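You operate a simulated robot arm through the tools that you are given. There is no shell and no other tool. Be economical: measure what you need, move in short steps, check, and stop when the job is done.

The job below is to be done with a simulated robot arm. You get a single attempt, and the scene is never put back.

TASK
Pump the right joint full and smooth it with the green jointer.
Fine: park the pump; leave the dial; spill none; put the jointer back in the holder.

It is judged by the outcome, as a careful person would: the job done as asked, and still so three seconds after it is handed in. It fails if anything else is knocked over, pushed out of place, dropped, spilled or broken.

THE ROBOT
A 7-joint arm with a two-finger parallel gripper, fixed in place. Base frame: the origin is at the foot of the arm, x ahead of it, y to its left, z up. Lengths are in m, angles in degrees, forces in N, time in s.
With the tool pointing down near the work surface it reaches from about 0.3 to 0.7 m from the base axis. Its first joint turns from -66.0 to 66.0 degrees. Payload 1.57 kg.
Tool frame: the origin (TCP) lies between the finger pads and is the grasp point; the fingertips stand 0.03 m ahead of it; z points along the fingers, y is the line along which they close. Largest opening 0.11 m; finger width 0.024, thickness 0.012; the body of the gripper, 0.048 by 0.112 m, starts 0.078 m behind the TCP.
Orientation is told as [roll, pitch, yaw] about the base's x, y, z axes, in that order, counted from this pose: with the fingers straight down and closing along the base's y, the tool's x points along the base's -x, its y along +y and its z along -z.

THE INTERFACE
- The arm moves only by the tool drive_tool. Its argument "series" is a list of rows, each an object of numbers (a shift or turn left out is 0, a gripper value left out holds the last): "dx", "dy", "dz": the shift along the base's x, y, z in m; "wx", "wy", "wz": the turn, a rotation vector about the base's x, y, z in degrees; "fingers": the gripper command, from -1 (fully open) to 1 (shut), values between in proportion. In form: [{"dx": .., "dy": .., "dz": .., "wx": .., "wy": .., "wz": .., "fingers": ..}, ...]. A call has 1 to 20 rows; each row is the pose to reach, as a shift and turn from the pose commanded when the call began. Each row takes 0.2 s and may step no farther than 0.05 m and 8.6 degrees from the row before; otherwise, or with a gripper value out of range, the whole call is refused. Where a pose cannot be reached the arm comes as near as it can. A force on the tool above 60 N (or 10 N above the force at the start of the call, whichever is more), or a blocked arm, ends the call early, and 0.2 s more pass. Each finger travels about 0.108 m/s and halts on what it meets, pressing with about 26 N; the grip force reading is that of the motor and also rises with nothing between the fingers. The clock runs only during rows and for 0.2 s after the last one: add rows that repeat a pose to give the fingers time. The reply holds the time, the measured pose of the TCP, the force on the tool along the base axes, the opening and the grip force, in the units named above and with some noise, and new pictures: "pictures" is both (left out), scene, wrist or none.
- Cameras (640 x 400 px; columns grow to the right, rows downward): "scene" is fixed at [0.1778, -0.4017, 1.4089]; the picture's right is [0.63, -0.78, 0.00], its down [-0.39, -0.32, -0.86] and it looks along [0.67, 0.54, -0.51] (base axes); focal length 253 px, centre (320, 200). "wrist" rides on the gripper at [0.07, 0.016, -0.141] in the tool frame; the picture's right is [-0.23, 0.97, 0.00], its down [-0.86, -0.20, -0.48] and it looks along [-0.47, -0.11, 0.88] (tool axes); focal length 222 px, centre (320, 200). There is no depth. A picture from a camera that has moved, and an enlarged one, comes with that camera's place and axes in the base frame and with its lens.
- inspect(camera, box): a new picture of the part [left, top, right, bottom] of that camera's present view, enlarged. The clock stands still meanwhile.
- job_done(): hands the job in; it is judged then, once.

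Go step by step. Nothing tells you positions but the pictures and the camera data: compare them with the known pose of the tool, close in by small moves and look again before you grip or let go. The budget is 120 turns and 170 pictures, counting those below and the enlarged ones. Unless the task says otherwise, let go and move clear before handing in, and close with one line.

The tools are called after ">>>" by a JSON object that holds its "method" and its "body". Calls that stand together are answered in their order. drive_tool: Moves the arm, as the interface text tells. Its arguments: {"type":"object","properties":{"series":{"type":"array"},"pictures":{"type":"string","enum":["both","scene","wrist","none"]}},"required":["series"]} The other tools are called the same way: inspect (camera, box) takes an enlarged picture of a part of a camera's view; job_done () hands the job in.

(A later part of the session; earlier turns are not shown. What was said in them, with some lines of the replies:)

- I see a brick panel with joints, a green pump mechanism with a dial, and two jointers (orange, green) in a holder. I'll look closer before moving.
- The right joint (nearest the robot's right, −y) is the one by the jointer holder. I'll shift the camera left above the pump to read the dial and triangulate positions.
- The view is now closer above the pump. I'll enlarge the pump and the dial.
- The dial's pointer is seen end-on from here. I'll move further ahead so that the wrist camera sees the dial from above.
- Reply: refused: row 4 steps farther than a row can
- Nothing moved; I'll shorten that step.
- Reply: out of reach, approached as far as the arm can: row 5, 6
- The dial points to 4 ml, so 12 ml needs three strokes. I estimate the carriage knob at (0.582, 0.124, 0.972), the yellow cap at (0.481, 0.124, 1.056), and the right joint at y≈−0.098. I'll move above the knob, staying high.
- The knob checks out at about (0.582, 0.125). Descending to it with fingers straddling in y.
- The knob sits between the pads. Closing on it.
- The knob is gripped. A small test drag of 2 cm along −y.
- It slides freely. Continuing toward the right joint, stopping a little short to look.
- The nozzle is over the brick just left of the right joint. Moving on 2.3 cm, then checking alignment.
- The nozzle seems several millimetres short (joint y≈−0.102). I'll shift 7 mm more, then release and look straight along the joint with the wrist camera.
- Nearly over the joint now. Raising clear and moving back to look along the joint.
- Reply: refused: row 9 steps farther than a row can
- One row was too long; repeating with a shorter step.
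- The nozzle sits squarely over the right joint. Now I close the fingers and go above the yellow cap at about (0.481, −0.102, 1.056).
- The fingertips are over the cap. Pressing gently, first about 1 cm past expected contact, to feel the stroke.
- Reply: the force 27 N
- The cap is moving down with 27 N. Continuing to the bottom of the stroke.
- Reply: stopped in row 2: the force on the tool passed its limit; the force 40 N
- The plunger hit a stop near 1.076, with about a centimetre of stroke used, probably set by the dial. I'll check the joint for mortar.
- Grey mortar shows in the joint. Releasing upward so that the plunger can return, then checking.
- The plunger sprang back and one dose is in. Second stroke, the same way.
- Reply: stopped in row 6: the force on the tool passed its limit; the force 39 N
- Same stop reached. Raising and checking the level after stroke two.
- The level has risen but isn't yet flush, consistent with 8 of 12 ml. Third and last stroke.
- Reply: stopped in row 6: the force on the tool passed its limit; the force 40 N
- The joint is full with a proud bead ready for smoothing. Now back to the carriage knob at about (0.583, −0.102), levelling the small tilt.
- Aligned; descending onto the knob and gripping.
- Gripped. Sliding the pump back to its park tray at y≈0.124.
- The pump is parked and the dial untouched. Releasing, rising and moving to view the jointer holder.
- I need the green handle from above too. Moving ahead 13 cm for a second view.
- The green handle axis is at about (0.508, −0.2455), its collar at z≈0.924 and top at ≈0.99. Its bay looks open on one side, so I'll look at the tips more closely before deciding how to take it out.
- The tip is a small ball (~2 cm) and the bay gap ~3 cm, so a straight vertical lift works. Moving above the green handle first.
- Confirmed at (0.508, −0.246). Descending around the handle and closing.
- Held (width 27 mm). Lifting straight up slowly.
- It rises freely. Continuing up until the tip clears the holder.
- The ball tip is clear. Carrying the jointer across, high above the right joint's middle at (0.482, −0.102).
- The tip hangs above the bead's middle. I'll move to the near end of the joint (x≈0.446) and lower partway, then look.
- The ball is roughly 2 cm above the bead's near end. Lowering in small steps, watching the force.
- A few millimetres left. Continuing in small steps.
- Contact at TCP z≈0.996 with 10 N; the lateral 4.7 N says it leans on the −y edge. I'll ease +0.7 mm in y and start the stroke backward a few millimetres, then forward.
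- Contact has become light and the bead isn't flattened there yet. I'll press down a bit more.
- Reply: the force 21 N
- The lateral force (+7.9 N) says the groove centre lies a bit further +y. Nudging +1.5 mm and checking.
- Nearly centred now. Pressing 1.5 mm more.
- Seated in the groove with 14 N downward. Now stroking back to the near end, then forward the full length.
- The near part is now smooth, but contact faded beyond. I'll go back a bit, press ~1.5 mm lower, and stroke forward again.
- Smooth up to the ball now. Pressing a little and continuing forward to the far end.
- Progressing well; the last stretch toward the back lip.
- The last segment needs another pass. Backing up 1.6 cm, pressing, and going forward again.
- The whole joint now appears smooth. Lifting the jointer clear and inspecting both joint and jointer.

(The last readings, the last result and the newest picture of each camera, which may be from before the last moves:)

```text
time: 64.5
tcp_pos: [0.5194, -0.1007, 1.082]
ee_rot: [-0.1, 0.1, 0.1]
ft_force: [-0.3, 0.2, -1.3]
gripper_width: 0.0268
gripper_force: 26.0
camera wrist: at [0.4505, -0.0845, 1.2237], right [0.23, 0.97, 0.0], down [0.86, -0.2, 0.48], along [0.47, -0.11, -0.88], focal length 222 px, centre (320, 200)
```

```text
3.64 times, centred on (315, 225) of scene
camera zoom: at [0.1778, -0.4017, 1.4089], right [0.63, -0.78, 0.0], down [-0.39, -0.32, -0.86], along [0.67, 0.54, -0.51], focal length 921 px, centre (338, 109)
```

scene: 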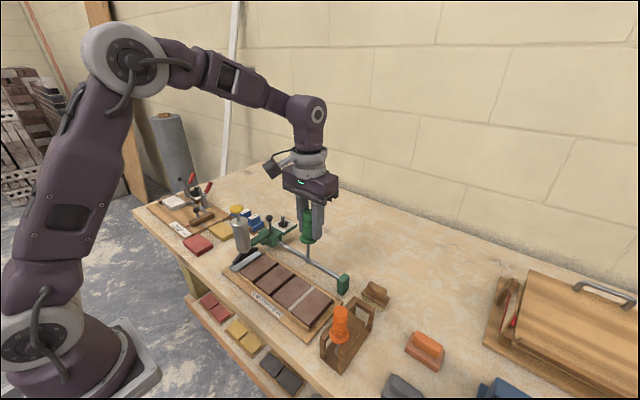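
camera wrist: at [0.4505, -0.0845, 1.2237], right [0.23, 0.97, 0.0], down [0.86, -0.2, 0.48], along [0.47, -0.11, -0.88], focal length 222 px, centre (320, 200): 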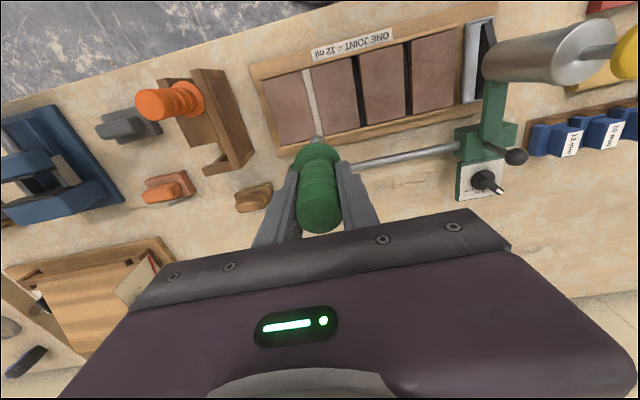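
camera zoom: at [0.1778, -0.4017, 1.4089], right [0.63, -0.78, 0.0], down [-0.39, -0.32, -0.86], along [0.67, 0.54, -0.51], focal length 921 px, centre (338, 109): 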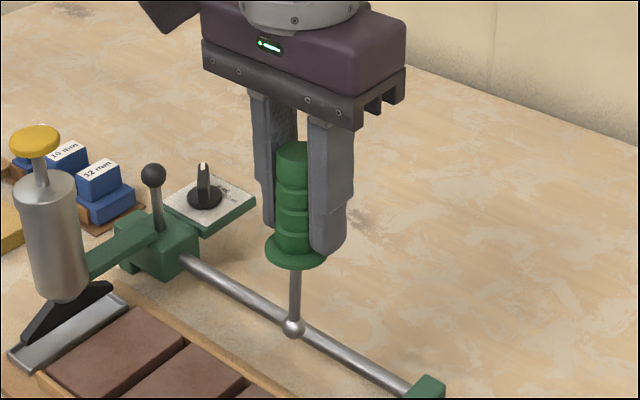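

The joint is fully filled and smooth. The jointer has slid up and tilted a little in my grip; I'll measure this before putting it back.

>>> {"method": "inspect", "body": {"camera": "wrist", "box": [250, 110, 390, 240]}}

>>> {"method": "inspect", "body": {"camera": "scene", "box": [290, 200, 330, 270]}}

```text
3.08 times, centred on (320, 175) of wrist
camera zoom: at [0.4505, -0.0845, 1.2237], right [0.23, 0.97, 0.0], down [0.86, -0.2, 0.48], along [0.47, -0.11, -0.88], focal length 684 px, centre (320, 277)
```

zoom: 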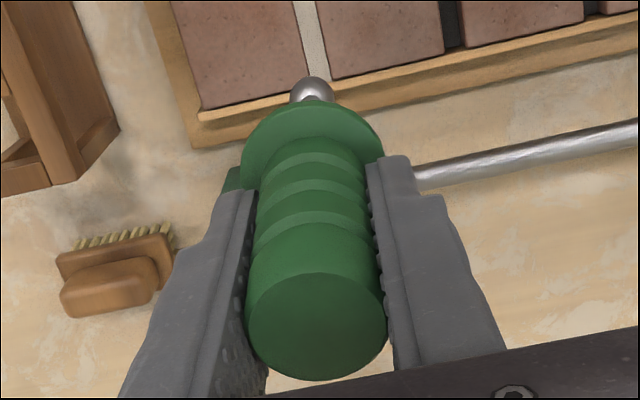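

```text
5.71 times, centred on (310, 235) of scene
camera zoom: at [0.1778, -0.4017, 1.4089], right [0.63, -0.78, 0.0], down [-0.39, -0.32, -0.86], along [0.67, 0.54, -0.51], focal length 1448 px, centre (377, 0)
```

zoom: 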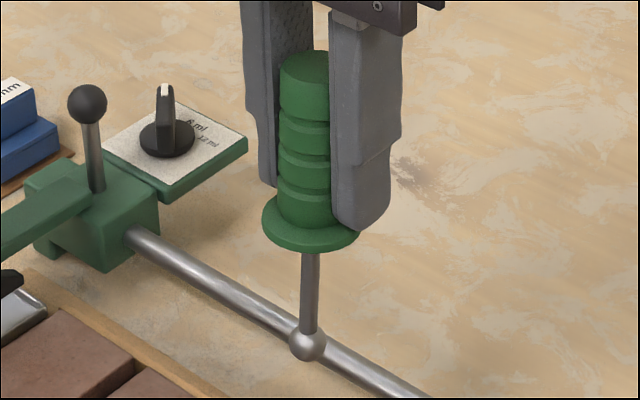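

Measured: the jointer slid up ~11 mm and its ball leans ~11 mm toward −x (tilt ≈5.5°). I'll move back above the bay and turn the tool −5.5° about y so the jointer hangs vertical.

>>> {"method": "drive_tool", "body": {"series": [{"dz": 0.01, "dy": -0.03, "wy": -2}, {"dz": 0.01, "dy": -0.07, "dx": -0.003, "wy": -4}, {"dz": 0.01, "dy": -0.11, "dx": -0.006, "wy": -5.5}, {"dz": 0.01, "dy": -0.14, "dx": -0.0095, "wy": -5.5}, {"dz": 0.01, "dy": -0.1456, "dx": -0.0095, "wy": -5.5}, {"dz": 0.01, "dy": -0.1456, "dx": -0.0095, "wy": -5.5}]}}

>>> {"method": "inspect", "body": {"camera": "scene", "box": [325, 220, 395, 340]}}

>>> {"method": "inspect", "body": {"camera": "wrist", "box": [250, 90, 390, 240]}}

```text
time: 65.9
tcp_pos: [0.5093, -0.2464, 1.0925]
ee_rot: [0.0, -5.5, 0.1]
ft_force: [0.8, 0.5, -1.0]
gripper_width: 0.0267
gripper_force: 26.0
camera wrist: at [0.4275, -0.2306, 1.2262], right [0.22, 0.97, 0.02], down [0.81, -0.2, 0.56], along [0.55, -0.11, -0.83], focal length 222 px, centre (320, 200)
```

scene: 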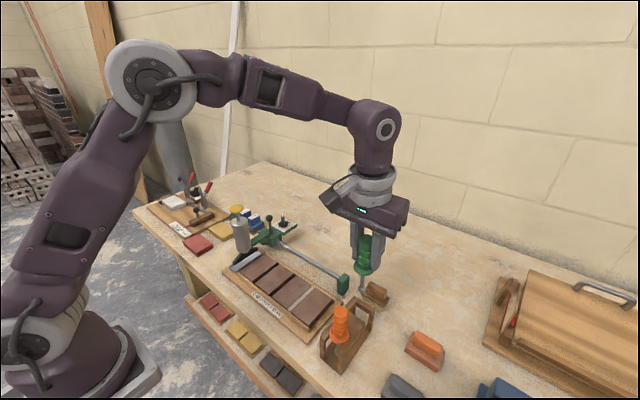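
wrist: 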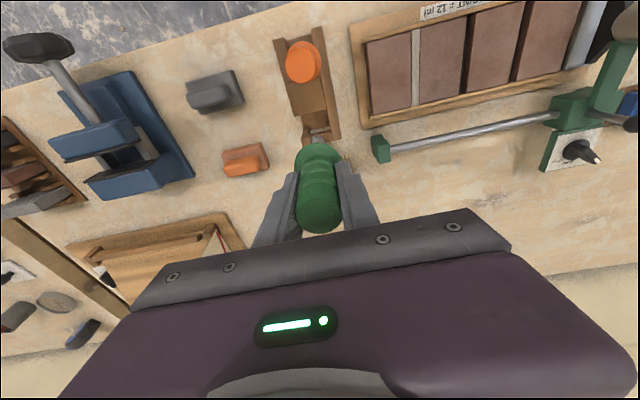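

```text
3.33 times, centred on (360, 280) of scene
camera zoom: at [0.1778, -0.4017, 1.4089], right [0.63, -0.78, 0.0], down [-0.39, -0.32, -0.86], along [0.67, 0.54, -0.51], focal length 845 px, centre (187, -67)
```

zoom: 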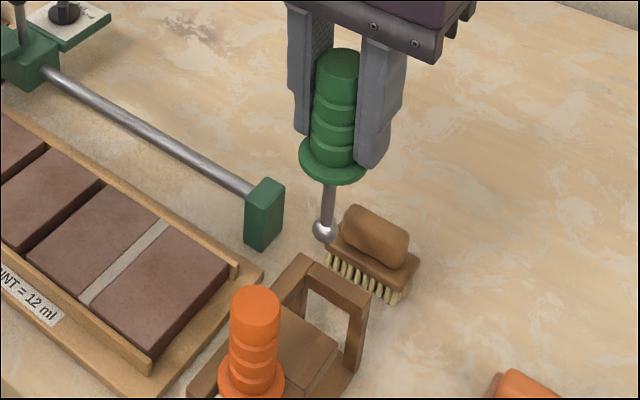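

```text
2.67 times, centred on (320, 165) of wrist
camera zoom: at [0.4275, -0.2306, 1.2262], right [0.22, 0.97, 0.02], down [0.81, -0.2, 0.56], along [0.55, -0.11, -0.83], focal length 592 px, centre (320, 293)
```

zoom: 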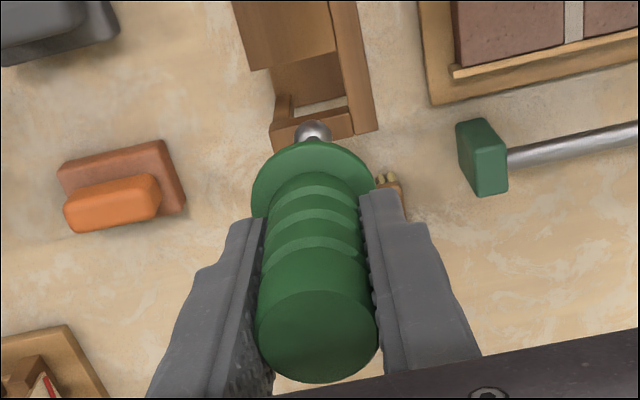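

The jointer now hangs vertical, about 2 mm toward −x of its original axis. Correcting and lowering until the ball is just above the bay.

>>> {"method": "drive_tool", "body": {"series": [{"dx": 0.002, "dz": -0.02}, {"dx": 0.002, "dz": -0.04}, {"dx": 0.002, "dz": -0.06}, {"dx": 0.002, "dz": -0.06}], "pictures": "none"}}

>>> {"method": "inspect", "body": {"camera": "scene", "box": [335, 250, 385, 330]}}

>>> {"method": "inspect", "body": {"camera": "wrist", "box": [270, 80, 370, 170]}}

```text
time: 66.9
tcp_pos: [0.5119, -0.2461, 1.0309]
ee_rot: [0.1, -5.5, 0.1]
ft_force: [0.1, -0.6, -0.6]
gripper_width: 0.0267
gripper_force: 26.3
```

```text
5.00 times, centred on (360, 290) of scene
camera zoom: at [0.1778, -0.4017, 1.4089], right [0.63, -0.78, 0.0], down [-0.39, -0.32, -0.86], along [0.67, 0.54, -0.51], focal length 1267 px, centre (120, -250)
```

zoom: 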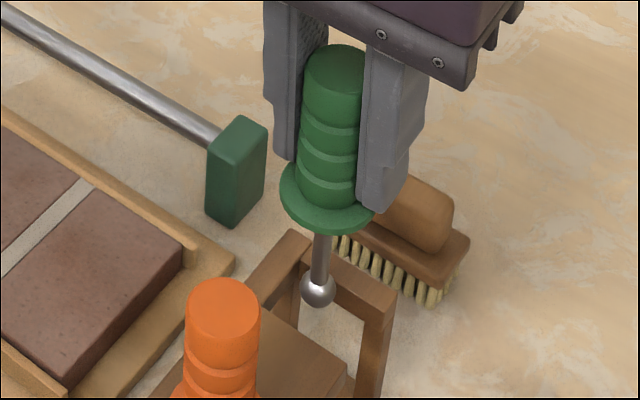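

```text
4.44 times, centred on (320, 125) of wrist
camera zoom: at [0.4295, -0.2301, 1.1651], right [0.23, 0.97, 0.02], down [0.81, -0.2, 0.56], along [0.55, -0.11, -0.83], focal length 987 px, centre (320, 533)
```

zoom: 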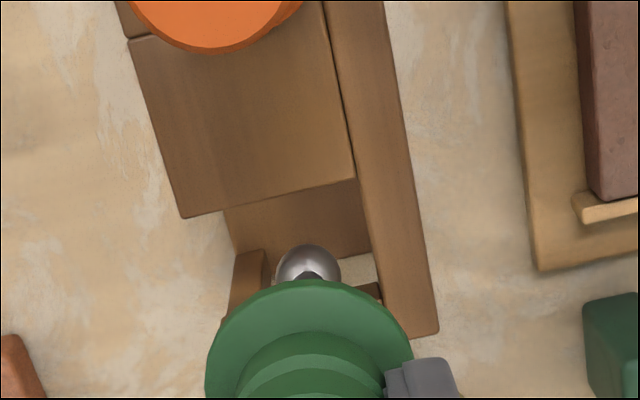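

The ball is centred in the bay (x 0.493–0.521, ball 0.506). Lowering into place slowly.

>>> {"method": "drive_tool", "body": {"series": [{"dz": -0.012}, {"dz": -0.024}, {"dz": -0.036}, {"dz": -0.048}, {"dz": -0.058}, {"dz": -0.064}, {"dz": -0.064}], "pictures": "none"}}

>>> {"method": "inspect", "body": {"camera": "scene", "box": [335, 260, 385, 340]}}

>>> {"method": "inspect", "body": {"camera": "wrist", "box": [270, 80, 370, 170]}}

```text
time: 68.5
tcp_pos: [0.5107, -0.2449, 0.967]
ee_rot: [0.1, -5.5, 0.1]
ft_force: [0.7, -0.6, -1.9]
gripper_width: 0.0267
gripper_force: 26.2
```

```text
5.00 times, centred on (360, 300) of scene
camera zoom: at [0.1778, -0.4017, 1.4089], right [0.63, -0.78, 0.0], down [-0.39, -0.32, -0.86], along [0.67, 0.54, -0.51], focal length 1267 px, centre (120, -300)
```

zoom: 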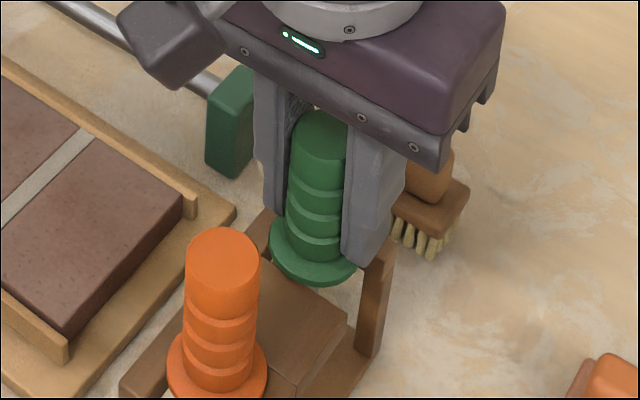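

```text
4.44 times, centred on (320, 125) of wrist
camera zoom: at [0.4291, -0.2299, 1.1015], right [0.22, 0.97, 0.02], down [0.81, -0.2, 0.56], along [0.55, -0.11, -0.83], focal length 987 px, centre (320, 533)
```

zoom: 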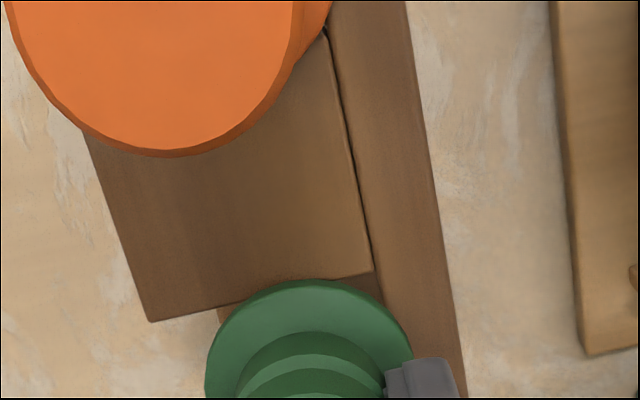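

Still a few millimetres above the rails. Stepping down until the collar meets them.

>>> {"method": "drive_tool", "body": {"series": [{"dz": -0.003}, {"dz": -0.006}, {"dz": -0.006}], "pictures": "none"}}

>>> {"method": "drive_tool", "body": {"series": [{"dz": -0.001}, {"dz": -0.002}, {"dz": -0.002}], "pictures": "none"}}

>>> {"method": "inspect", "body": {"camera": "scene", "box": [335, 260, 385, 340]}}

```text
time: 69.3
tcp_pos: [0.5122, -0.2464, 0.9644]
ee_rot: [0.0, -5.8, 0.1]
ft_force: [-1.2, 5.4, 43.7]
gripper_width: 0.0268
gripper_force: 25.8
```

```text
time: 69.7
tcp_pos: [0.5124, -0.247, 0.9632]
ee_rot: [-0.2, -5.9, 0.1]
ft_force: [-0.5, 0.9, 9.5]
gripper_width: 0.0267
gripper_force: 25.6
stopped in row 2: the force on the tool passed its limit (the readings are from after the stop); the commanded pose is now the measured one
```

```text
5.00 times, centred on (360, 300) of scene
camera zoom: at [0.1776, -0.4016, 1.4089], right [0.63, -0.78, 0.0], down [-0.39, -0.32, -0.86], along [0.67, 0.54, -0.51], focal length 1267 px, centre (120, -300)
```

zoom: 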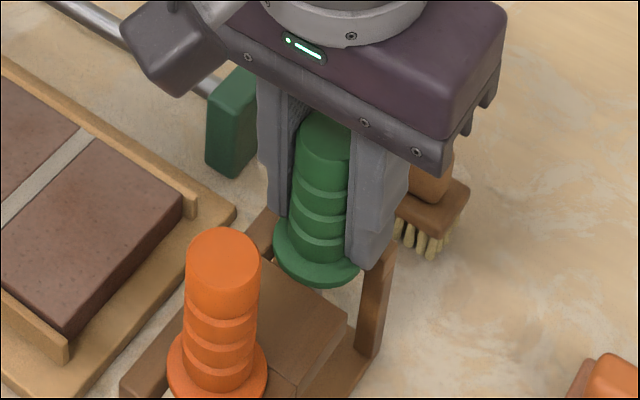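

There's firm contact (44 N). I'll compare the collar with its original seating view.

>>> {"method": "inspect", "body": {"camera": "scene", "box": [335, 275, 385, 325]}}

>>> {"method": "inspect", "body": {"camera": "scene", "box": [345, 300, 380, 345]}}

>>> {"method": "inspect", "body": {"camera": "wrist", "box": [270, 110, 370, 220]}}

```text
8.00 times, centred on (360, 300) of scene
camera zoom: at [0.1776, -0.4016, 1.4089], right [0.63, -0.78, 0.0], down [-0.39, -0.32, -0.86], along [0.67, 0.54, -0.51], focal length 2027 px, centre (0, -600)
```

zoom: 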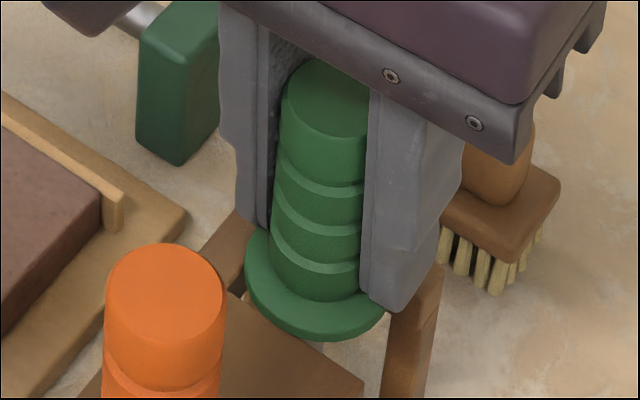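

```text
8.89 times, centred on (362, 322) of scene
camera zoom: at [0.1776, -0.4016, 1.4089], right [0.63, -0.78, 0.0], down [-0.39, -0.32, -0.86], along [0.67, 0.54, -0.51], focal length 2252 px, centre (-58, -889)
```

zoom: 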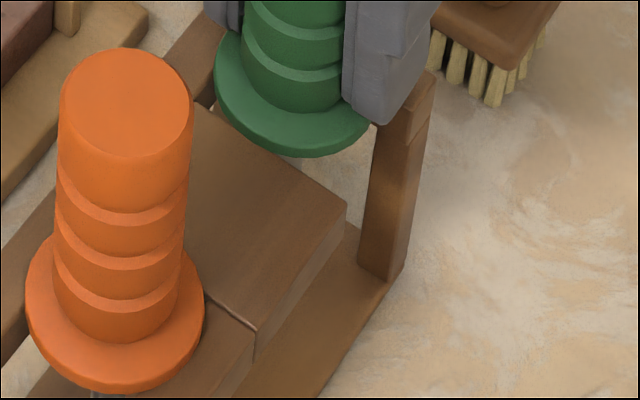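

```text
3.64 times, centred on (320, 165) of wrist
camera zoom: at [0.4304, -0.2302, 1.0972], right [0.22, 0.97, 0.02], down [0.8, -0.2, 0.56], along [0.55, -0.11, -0.82], focal length 808 px, centre (320, 327)
```

zoom: 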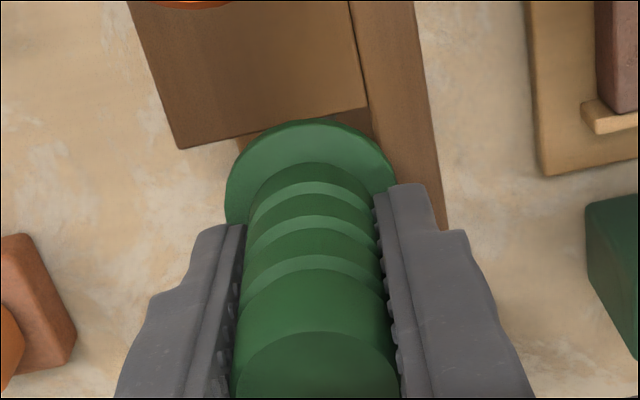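

The collar sits about 5 mm toward +x of its original seat, so it isn't properly seated. I'll lift 1.5 cm and re-measure before trying again.

>>> {"method": "drive_tool", "body": {"series": [{"dz": 0.005}, {"dz": 0.015}, {"dz": 0.015}], "pictures": "none"}}

>>> {"method": "inspect", "body": {"camera": "scene", "box": [335, 265, 385, 325]}}

>>> {"method": "inspect", "body": {"camera": "wrist", "box": [270, 100, 370, 230]}}

```text
time: 70.5
tcp_pos: [0.5134, -0.2463, 0.9776]
ee_rot: [0.0, -5.9, 0.1]
ft_force: [-0.1, 0.1, -0.5]
gripper_width: 0.0267
gripper_force: 25.8
```

```text
6.67 times, centred on (360, 295) of scene
camera zoom: at [0.1778, -0.4017, 1.4089], right [0.63, -0.78, 0.0], down [-0.39, -0.32, -0.86], along [0.67, 0.54, -0.51], focal length 1689 px, centre (53, -433)
```

zoom: 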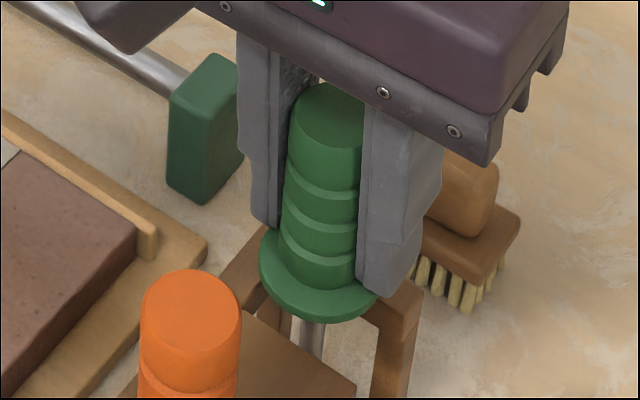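

```text
3.08 times, centred on (320, 165) of wrist
camera zoom: at [0.4303, -0.2301, 1.1118], right [0.22, 0.97, 0.02], down [0.8, -0.2, 0.56], along [0.55, -0.11, -0.83], focal length 684 px, centre (320, 308)
```

zoom: 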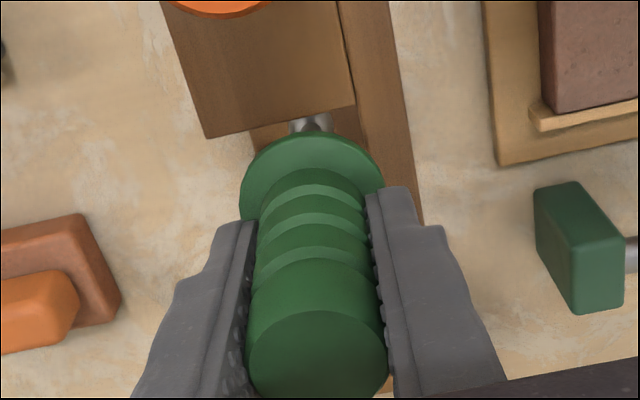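

The lean is now over-corrected by about 1.2°, and contact at z≈0.964 was indeed the collar on the rails. I'll fix the tilt and shift slightly toward −x, then lower again.

>>> {"method": "drive_tool", "body": {"series": [{"wy": 1.2, "dx": -0.0015}, {"wy": 1.2, "dx": -0.002, "dz": -0.004}, {"wy": 1.2, "dx": -0.002, "dz": -0.009}, {"wy": 1.2, "dx": -0.002, "dz": -0.0105}, {"wy": 1.2, "dx": -0.002, "dz": -0.0105}], "pictures": "none"}}

>>> {"method": "inspect", "body": {"camera": "scene", "box": [335, 275, 385, 325]}}

>>> {"method": "inspect", "body": {"camera": "wrist", "box": [270, 110, 370, 220]}}

```text
time: 71.7
tcp_pos: [0.5112, -0.2466, 0.9677]
ee_rot: [-0.1, -4.6, 0.1]
ft_force: [0.0, 0.2, -1.7]
gripper_width: 0.0268
gripper_force: 26.1
```

```text
8.00 times, centred on (360, 300) of scene
camera zoom: at [0.1778, -0.4017, 1.4089], right [0.63, -0.78, 0.0], down [-0.39, -0.32, -0.86], along [0.67, 0.54, -0.51], focal length 2027 px, centre (0, -600)
```

zoom: 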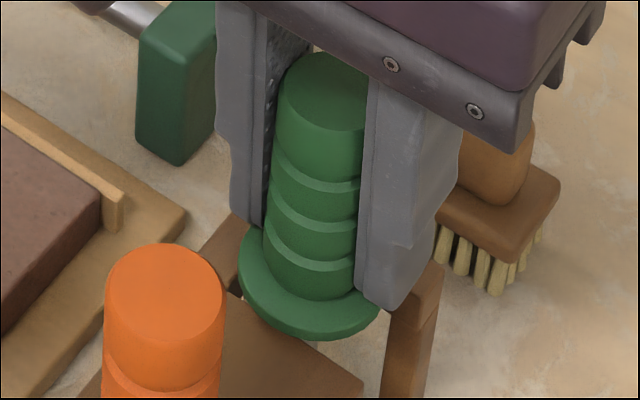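

```text
3.64 times, centred on (320, 165) of wrist
camera zoom: at [0.4311, -0.2302, 1.1027], right [0.22, 0.97, 0.02], down [0.81, -0.2, 0.55], along [0.54, -0.11, -0.84], focal length 808 px, centre (320, 327)
```

zoom: 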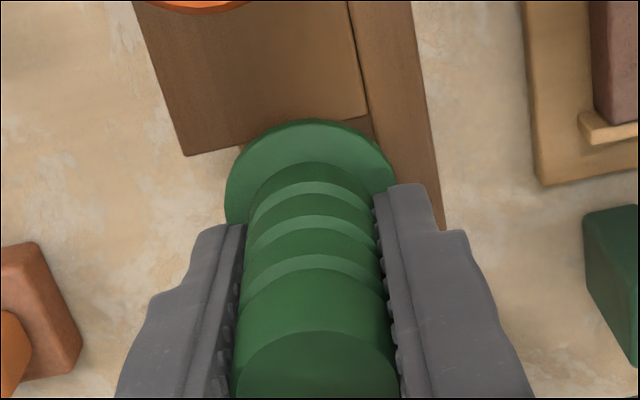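

Close: vertical now and ~3 mm too far +x. Shifting −3 mm and lowering to contact.

>>> {"method": "drive_tool", "body": {"series": [{"dx": -0.003}, {"dx": -0.003, "dz": -0.0015}, {"dx": -0.003, "dz": -0.003}, {"dx": -0.003, "dz": -0.003}], "pictures": "none"}}

>>> {"method": "inspect", "body": {"camera": "scene", "box": [335, 275, 385, 325]}}

>>> {"method": "inspect", "body": {"camera": "wrist", "box": [270, 110, 370, 220]}}

```text
time: 72.7
tcp_pos: [0.5086, -0.2471, 0.9638]
ee_rot: [-0.1, -4.6, 0.1]
ft_force: [0.1, -0.3, -1.8]
gripper_width: 0.0268
gripper_force: 26.0
```

```text
8.00 times, centred on (360, 300) of scene
camera zoom: at [0.1778, -0.4017, 1.4089], right [0.63, -0.78, 0.0], down [-0.39, -0.32, -0.86], along [0.67, 0.54, -0.51], focal length 2027 px, centre (0, -600)
```

zoom: 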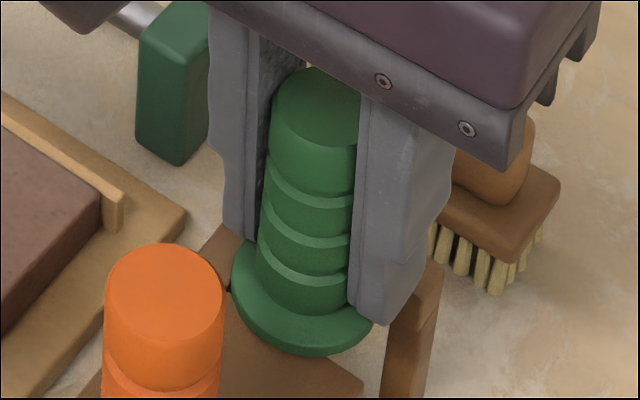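

```text
3.64 times, centred on (320, 165) of wrist
camera zoom: at [0.428, -0.2302, 1.1], right [0.22, 0.97, 0.02], down [0.81, -0.2, 0.55], along [0.54, -0.11, -0.84], focal length 808 px, centre (320, 327)
```

zoom: 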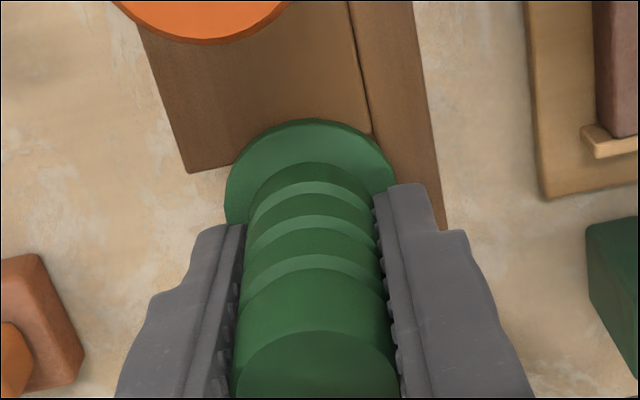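

Slightly past now; shifting back by 1.5 mm in x and 1 mm in y, then lowering until contact.

>>> {"method": "drive_tool", "body": {"series": [{"dx": 0.0015, "dy": 0.001}, {"dx": 0.0015, "dy": 0.001, "dz": -0.001}, {"dx": 0.0015, "dy": 0.001, "dz": -0.002}, {"dx": 0.0015, "dy": 0.001, "dz": -0.002}], "pictures": "none"}}

>>> {"method": "inspect", "body": {"camera": "scene", "box": [335, 275, 385, 325]}}

```text
time: 73.7
tcp_pos: [0.5103, -0.2468, 0.9634]
ee_rot: [-0.2, -4.6, 0.2]
ft_force: [-6.5, 4.0, 24.8]
gripper_width: 0.0268
gripper_force: 25.8
```

```text
8.00 times, centred on (360, 300) of scene
camera zoom: at [0.1772, -0.4014, 1.4091], right [0.63, -0.78, 0.0], down [-0.39, -0.32, -0.86], along [0.67, 0.54, -0.51], focal length 2027 px, centre (0, -600)
```

zoom: 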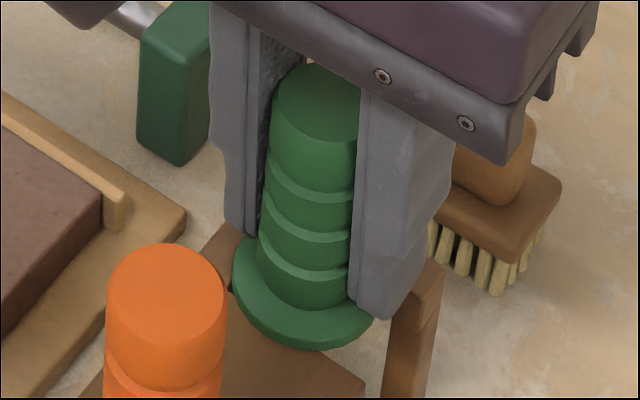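

The collar now matches its original seat. Easing the pressure, then opening the fingers.

>>> {"method": "drive_tool", "body": {"series": [{"dz": 0.001}, {"dz": 0.001}, {"dz": 0.001, "fingers": 0.4}, {"dz": 0.001, "fingers": 0}, {"dz": 0.001, "fingers": -0.2}, {"dz": 0.001, "fingers": -0.2}], "pictures": "none"}}

>>> {"method": "inspect", "body": {"camera": "scene", "box": [335, 275, 385, 325]}}

>>> {"method": "inspect", "body": {"camera": "wrist", "box": [250, 90, 390, 240]}}

```text
time: 75.1
tcp_pos: [0.5083, -0.2446, 0.9634]
ee_rot: [-0.1, -4.5, 0.1]
ft_force: [-0.8, -1.0, 0.5]
gripper_width: 0.066
gripper_force: 0.0
```

```text
8.00 times, centred on (360, 300) of scene
camera zoom: at [0.1778, -0.4017, 1.4089], right [0.63, -0.78, 0.0], down [-0.39, -0.32, -0.86], along [0.67, 0.54, -0.51], focal length 2027 px, centre (0, -600)
```

zoom: 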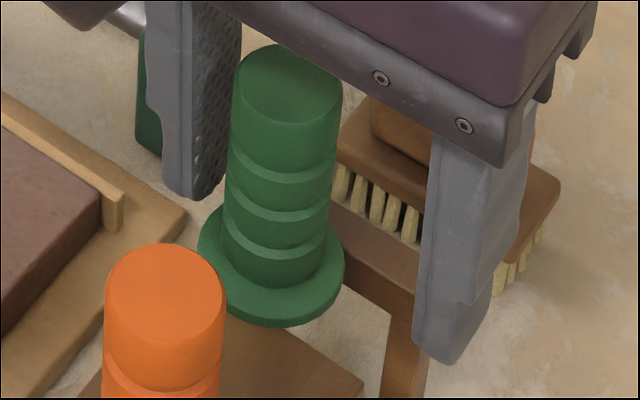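

```text
2.67 times, centred on (320, 165) of wrist
camera zoom: at [0.4298, -0.2289, 1.0985], right [0.22, 0.97, 0.02], down [0.81, -0.2, 0.55], along [0.53, -0.11, -0.84], focal length 592 px, centre (320, 293)
```

zoom: 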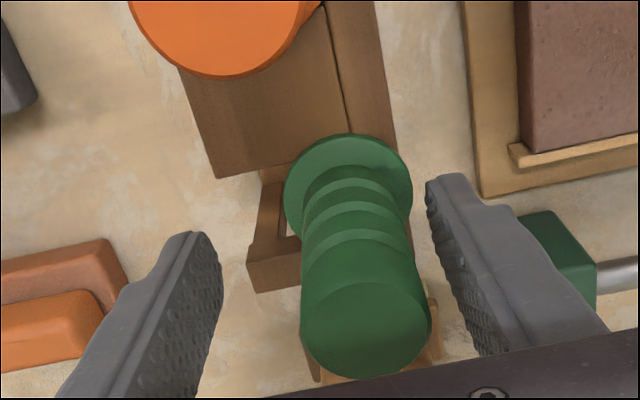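

On release the jointer slid about 1 cm toward +y, still sitting in the bay. I'll nudge it back to the centre by partly closing the fingers without gripping.

>>> {"method": "drive_tool", "body": {"series": [{"dy": -0.002, "fingers": -0.1}, {"dy": -0.002, "fingers": 0}, {"dy": -0.002, "fingers": 0.1}, {"dy": -0.002, "fingers": 0.2}, {"dy": -0.002, "fingers": 0.3}, {"dy": -0.002, "fingers": 0.37}, {"dy": -0.002, "fingers": 0.43}, {"dy": -0.002, "fingers": 0.43}], "pictures": "none"}}

>>> {"method": "inspect", "body": {"camera": "scene", "box": [335, 275, 385, 325]}}

```text
time: 76.9
tcp_pos: [0.5092, -0.247, 0.9628]
ee_rot: [-0.1, -4.7, 0.1]
ft_force: [0.4, 0.0, 1.2]
gripper_width: 0.0314
gripper_force: 0.4
```

```text
8.00 times, centred on (360, 300) of scene
camera zoom: at [0.1777, -0.4017, 1.4089], right [0.63, -0.78, 0.0], down [-0.39, -0.32, -0.86], along [0.67, 0.54, -0.51], focal length 2027 px, centre (0, -600)
```

zoom: 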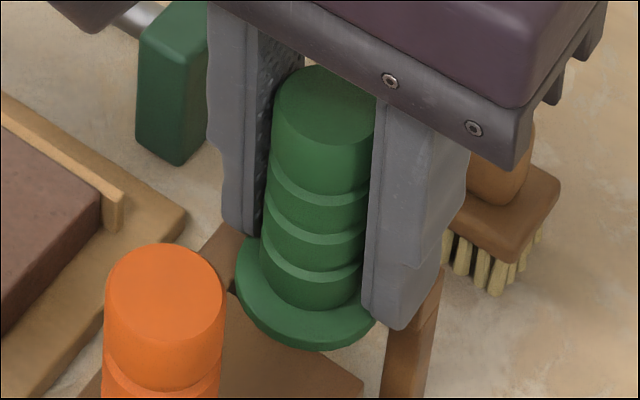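

It's back in its original place. Opening slowly and watching whether it stays.

>>> {"method": "drive_tool", "body": {"series": [{"fingers": 0.4}, {"fingers": 0.35}, {"fingers": 0.3}, {"fingers": 0.2}, {"fingers": 0.1}, {"fingers": 0.0}, {"fingers": -0.1}, {"fingers": -0.2}, {"fingers": -0.2}], "pictures": "none"}}

>>> {"method": "inspect", "body": {"camera": "scene", "box": [335, 275, 385, 325]}}

>>> {"method": "inspect", "body": {"camera": "wrist", "box": [250, 90, 390, 240]}}

```text
time: 78.9
tcp_pos: [0.5085, -0.2476, 0.9632]
ee_rot: [-0.1, -4.6, 0.1]
ft_force: [-0.8, -0.1, -0.2]
gripper_width: 0.0661
gripper_force: 0.1
```

```text
8.00 times, centred on (360, 300) of scene
camera zoom: at [0.1778, -0.4017, 1.4089], right [0.63, -0.78, 0.0], down [-0.39, -0.32, -0.86], along [0.67, 0.54, -0.51], focal length 2027 px, centre (0, -600)
```

zoom: 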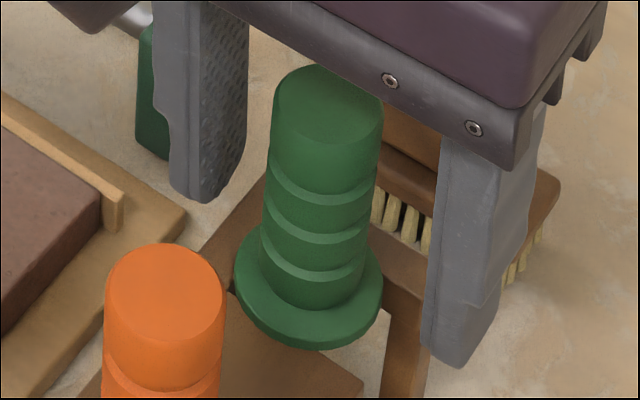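

```text
2.67 times, centred on (320, 165) of wrist
camera zoom: at [0.4297, -0.2311, 1.0991], right [0.22, 0.97, 0.02], down [0.81, -0.2, 0.55], along [0.54, -0.11, -0.84], focal length 592 px, centre (320, 293)
```

zoom: 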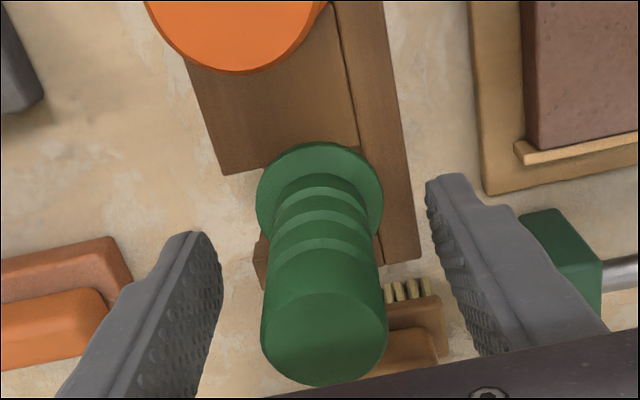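

It stays, matching the original pose. Rising straight up and clear.

>>> {"method": "drive_tool", "body": {"series": [{"dz": 0.03}, {"dz": 0.07}, {"dz": 0.12}, {"dz": 0.17, "wy": 2}, {"dz": 0.21, "wy": 4.6}, {"dz": 0.21, "dx": -0.05, "wy": 4.6}, {"dz": 0.21, "dx": -0.1, "wy": 4.6}, {"dz": 0.21, "dx": -0.1, "wy": 4.6}]}}

>>> {"method": "inspect", "body": {"camera": "scene", "box": [210, 190, 390, 370]}}

>>> {"method": "inspect", "body": {"camera": "scene", "box": [310, 260, 400, 380]}}

```text
time: 80.7
tcp_pos: [0.408, -0.2473, 1.173]
ee_rot: [-0.2, 0.0, 0.1]
ft_force: [1.1, -0.4, -0.4]
gripper_width: 0.0659
gripper_force: 0.0
camera wrist: at [0.3396, -0.2315, 1.3148], right [0.22, 0.97, 0.0], down [0.86, -0.2, 0.48], along [0.47, -0.11, -0.88], focal length 222 px, centre (320, 200)
```

scene: 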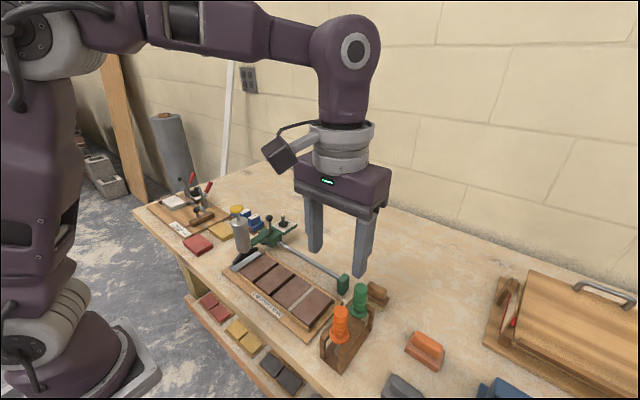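
wrist: 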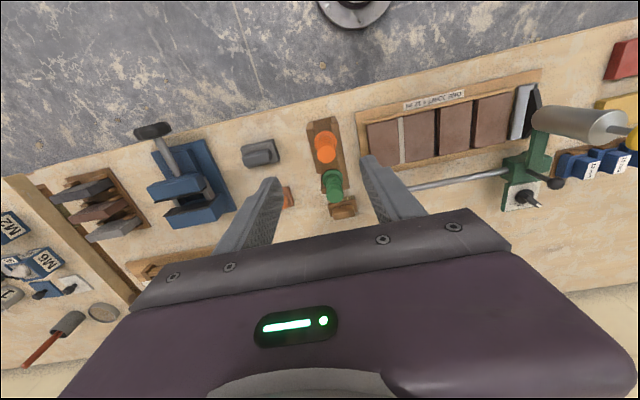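

```text
2.22 times, centred on (300, 280) of scene
camera zoom: at [0.1777, -0.4017, 1.4089], right [0.63, -0.78, 0.0], down [-0.39, -0.32, -0.86], along [0.67, 0.54, -0.51], focal length 563 px, centre (364, 22)
```

zoom: 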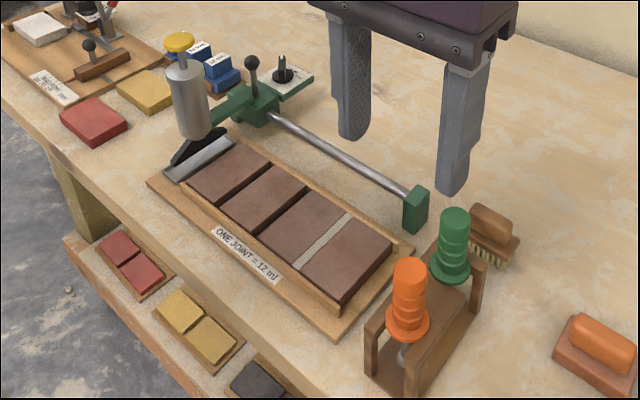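

```text
3.33 times, centred on (355, 320) of scene
camera zoom: at [0.1777, -0.4017, 1.4089], right [0.63, -0.78, 0.0], down [-0.39, -0.32, -0.86], along [0.67, 0.54, -0.51], focal length 845 px, centre (203, -200)
```

zoom: 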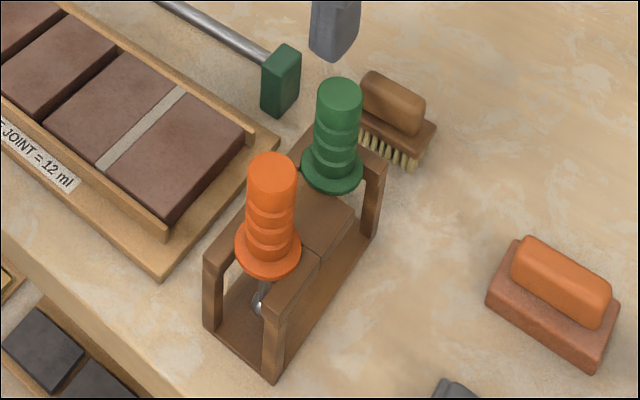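

The pump is parked, the dial is untouched, the right joint is filled and smooth, and the green jointer is back in its holder. The arm is clear, so I'm handing in.

>>> {"method": "job_done", "body": {}}

```text
The job is handed in.
```

The right joint was pumped full with three 4 ml strokes and smoothed with the green jointer. The pump is parked with its dial unchanged, I saw no spill, and the jointer is back in its holder.
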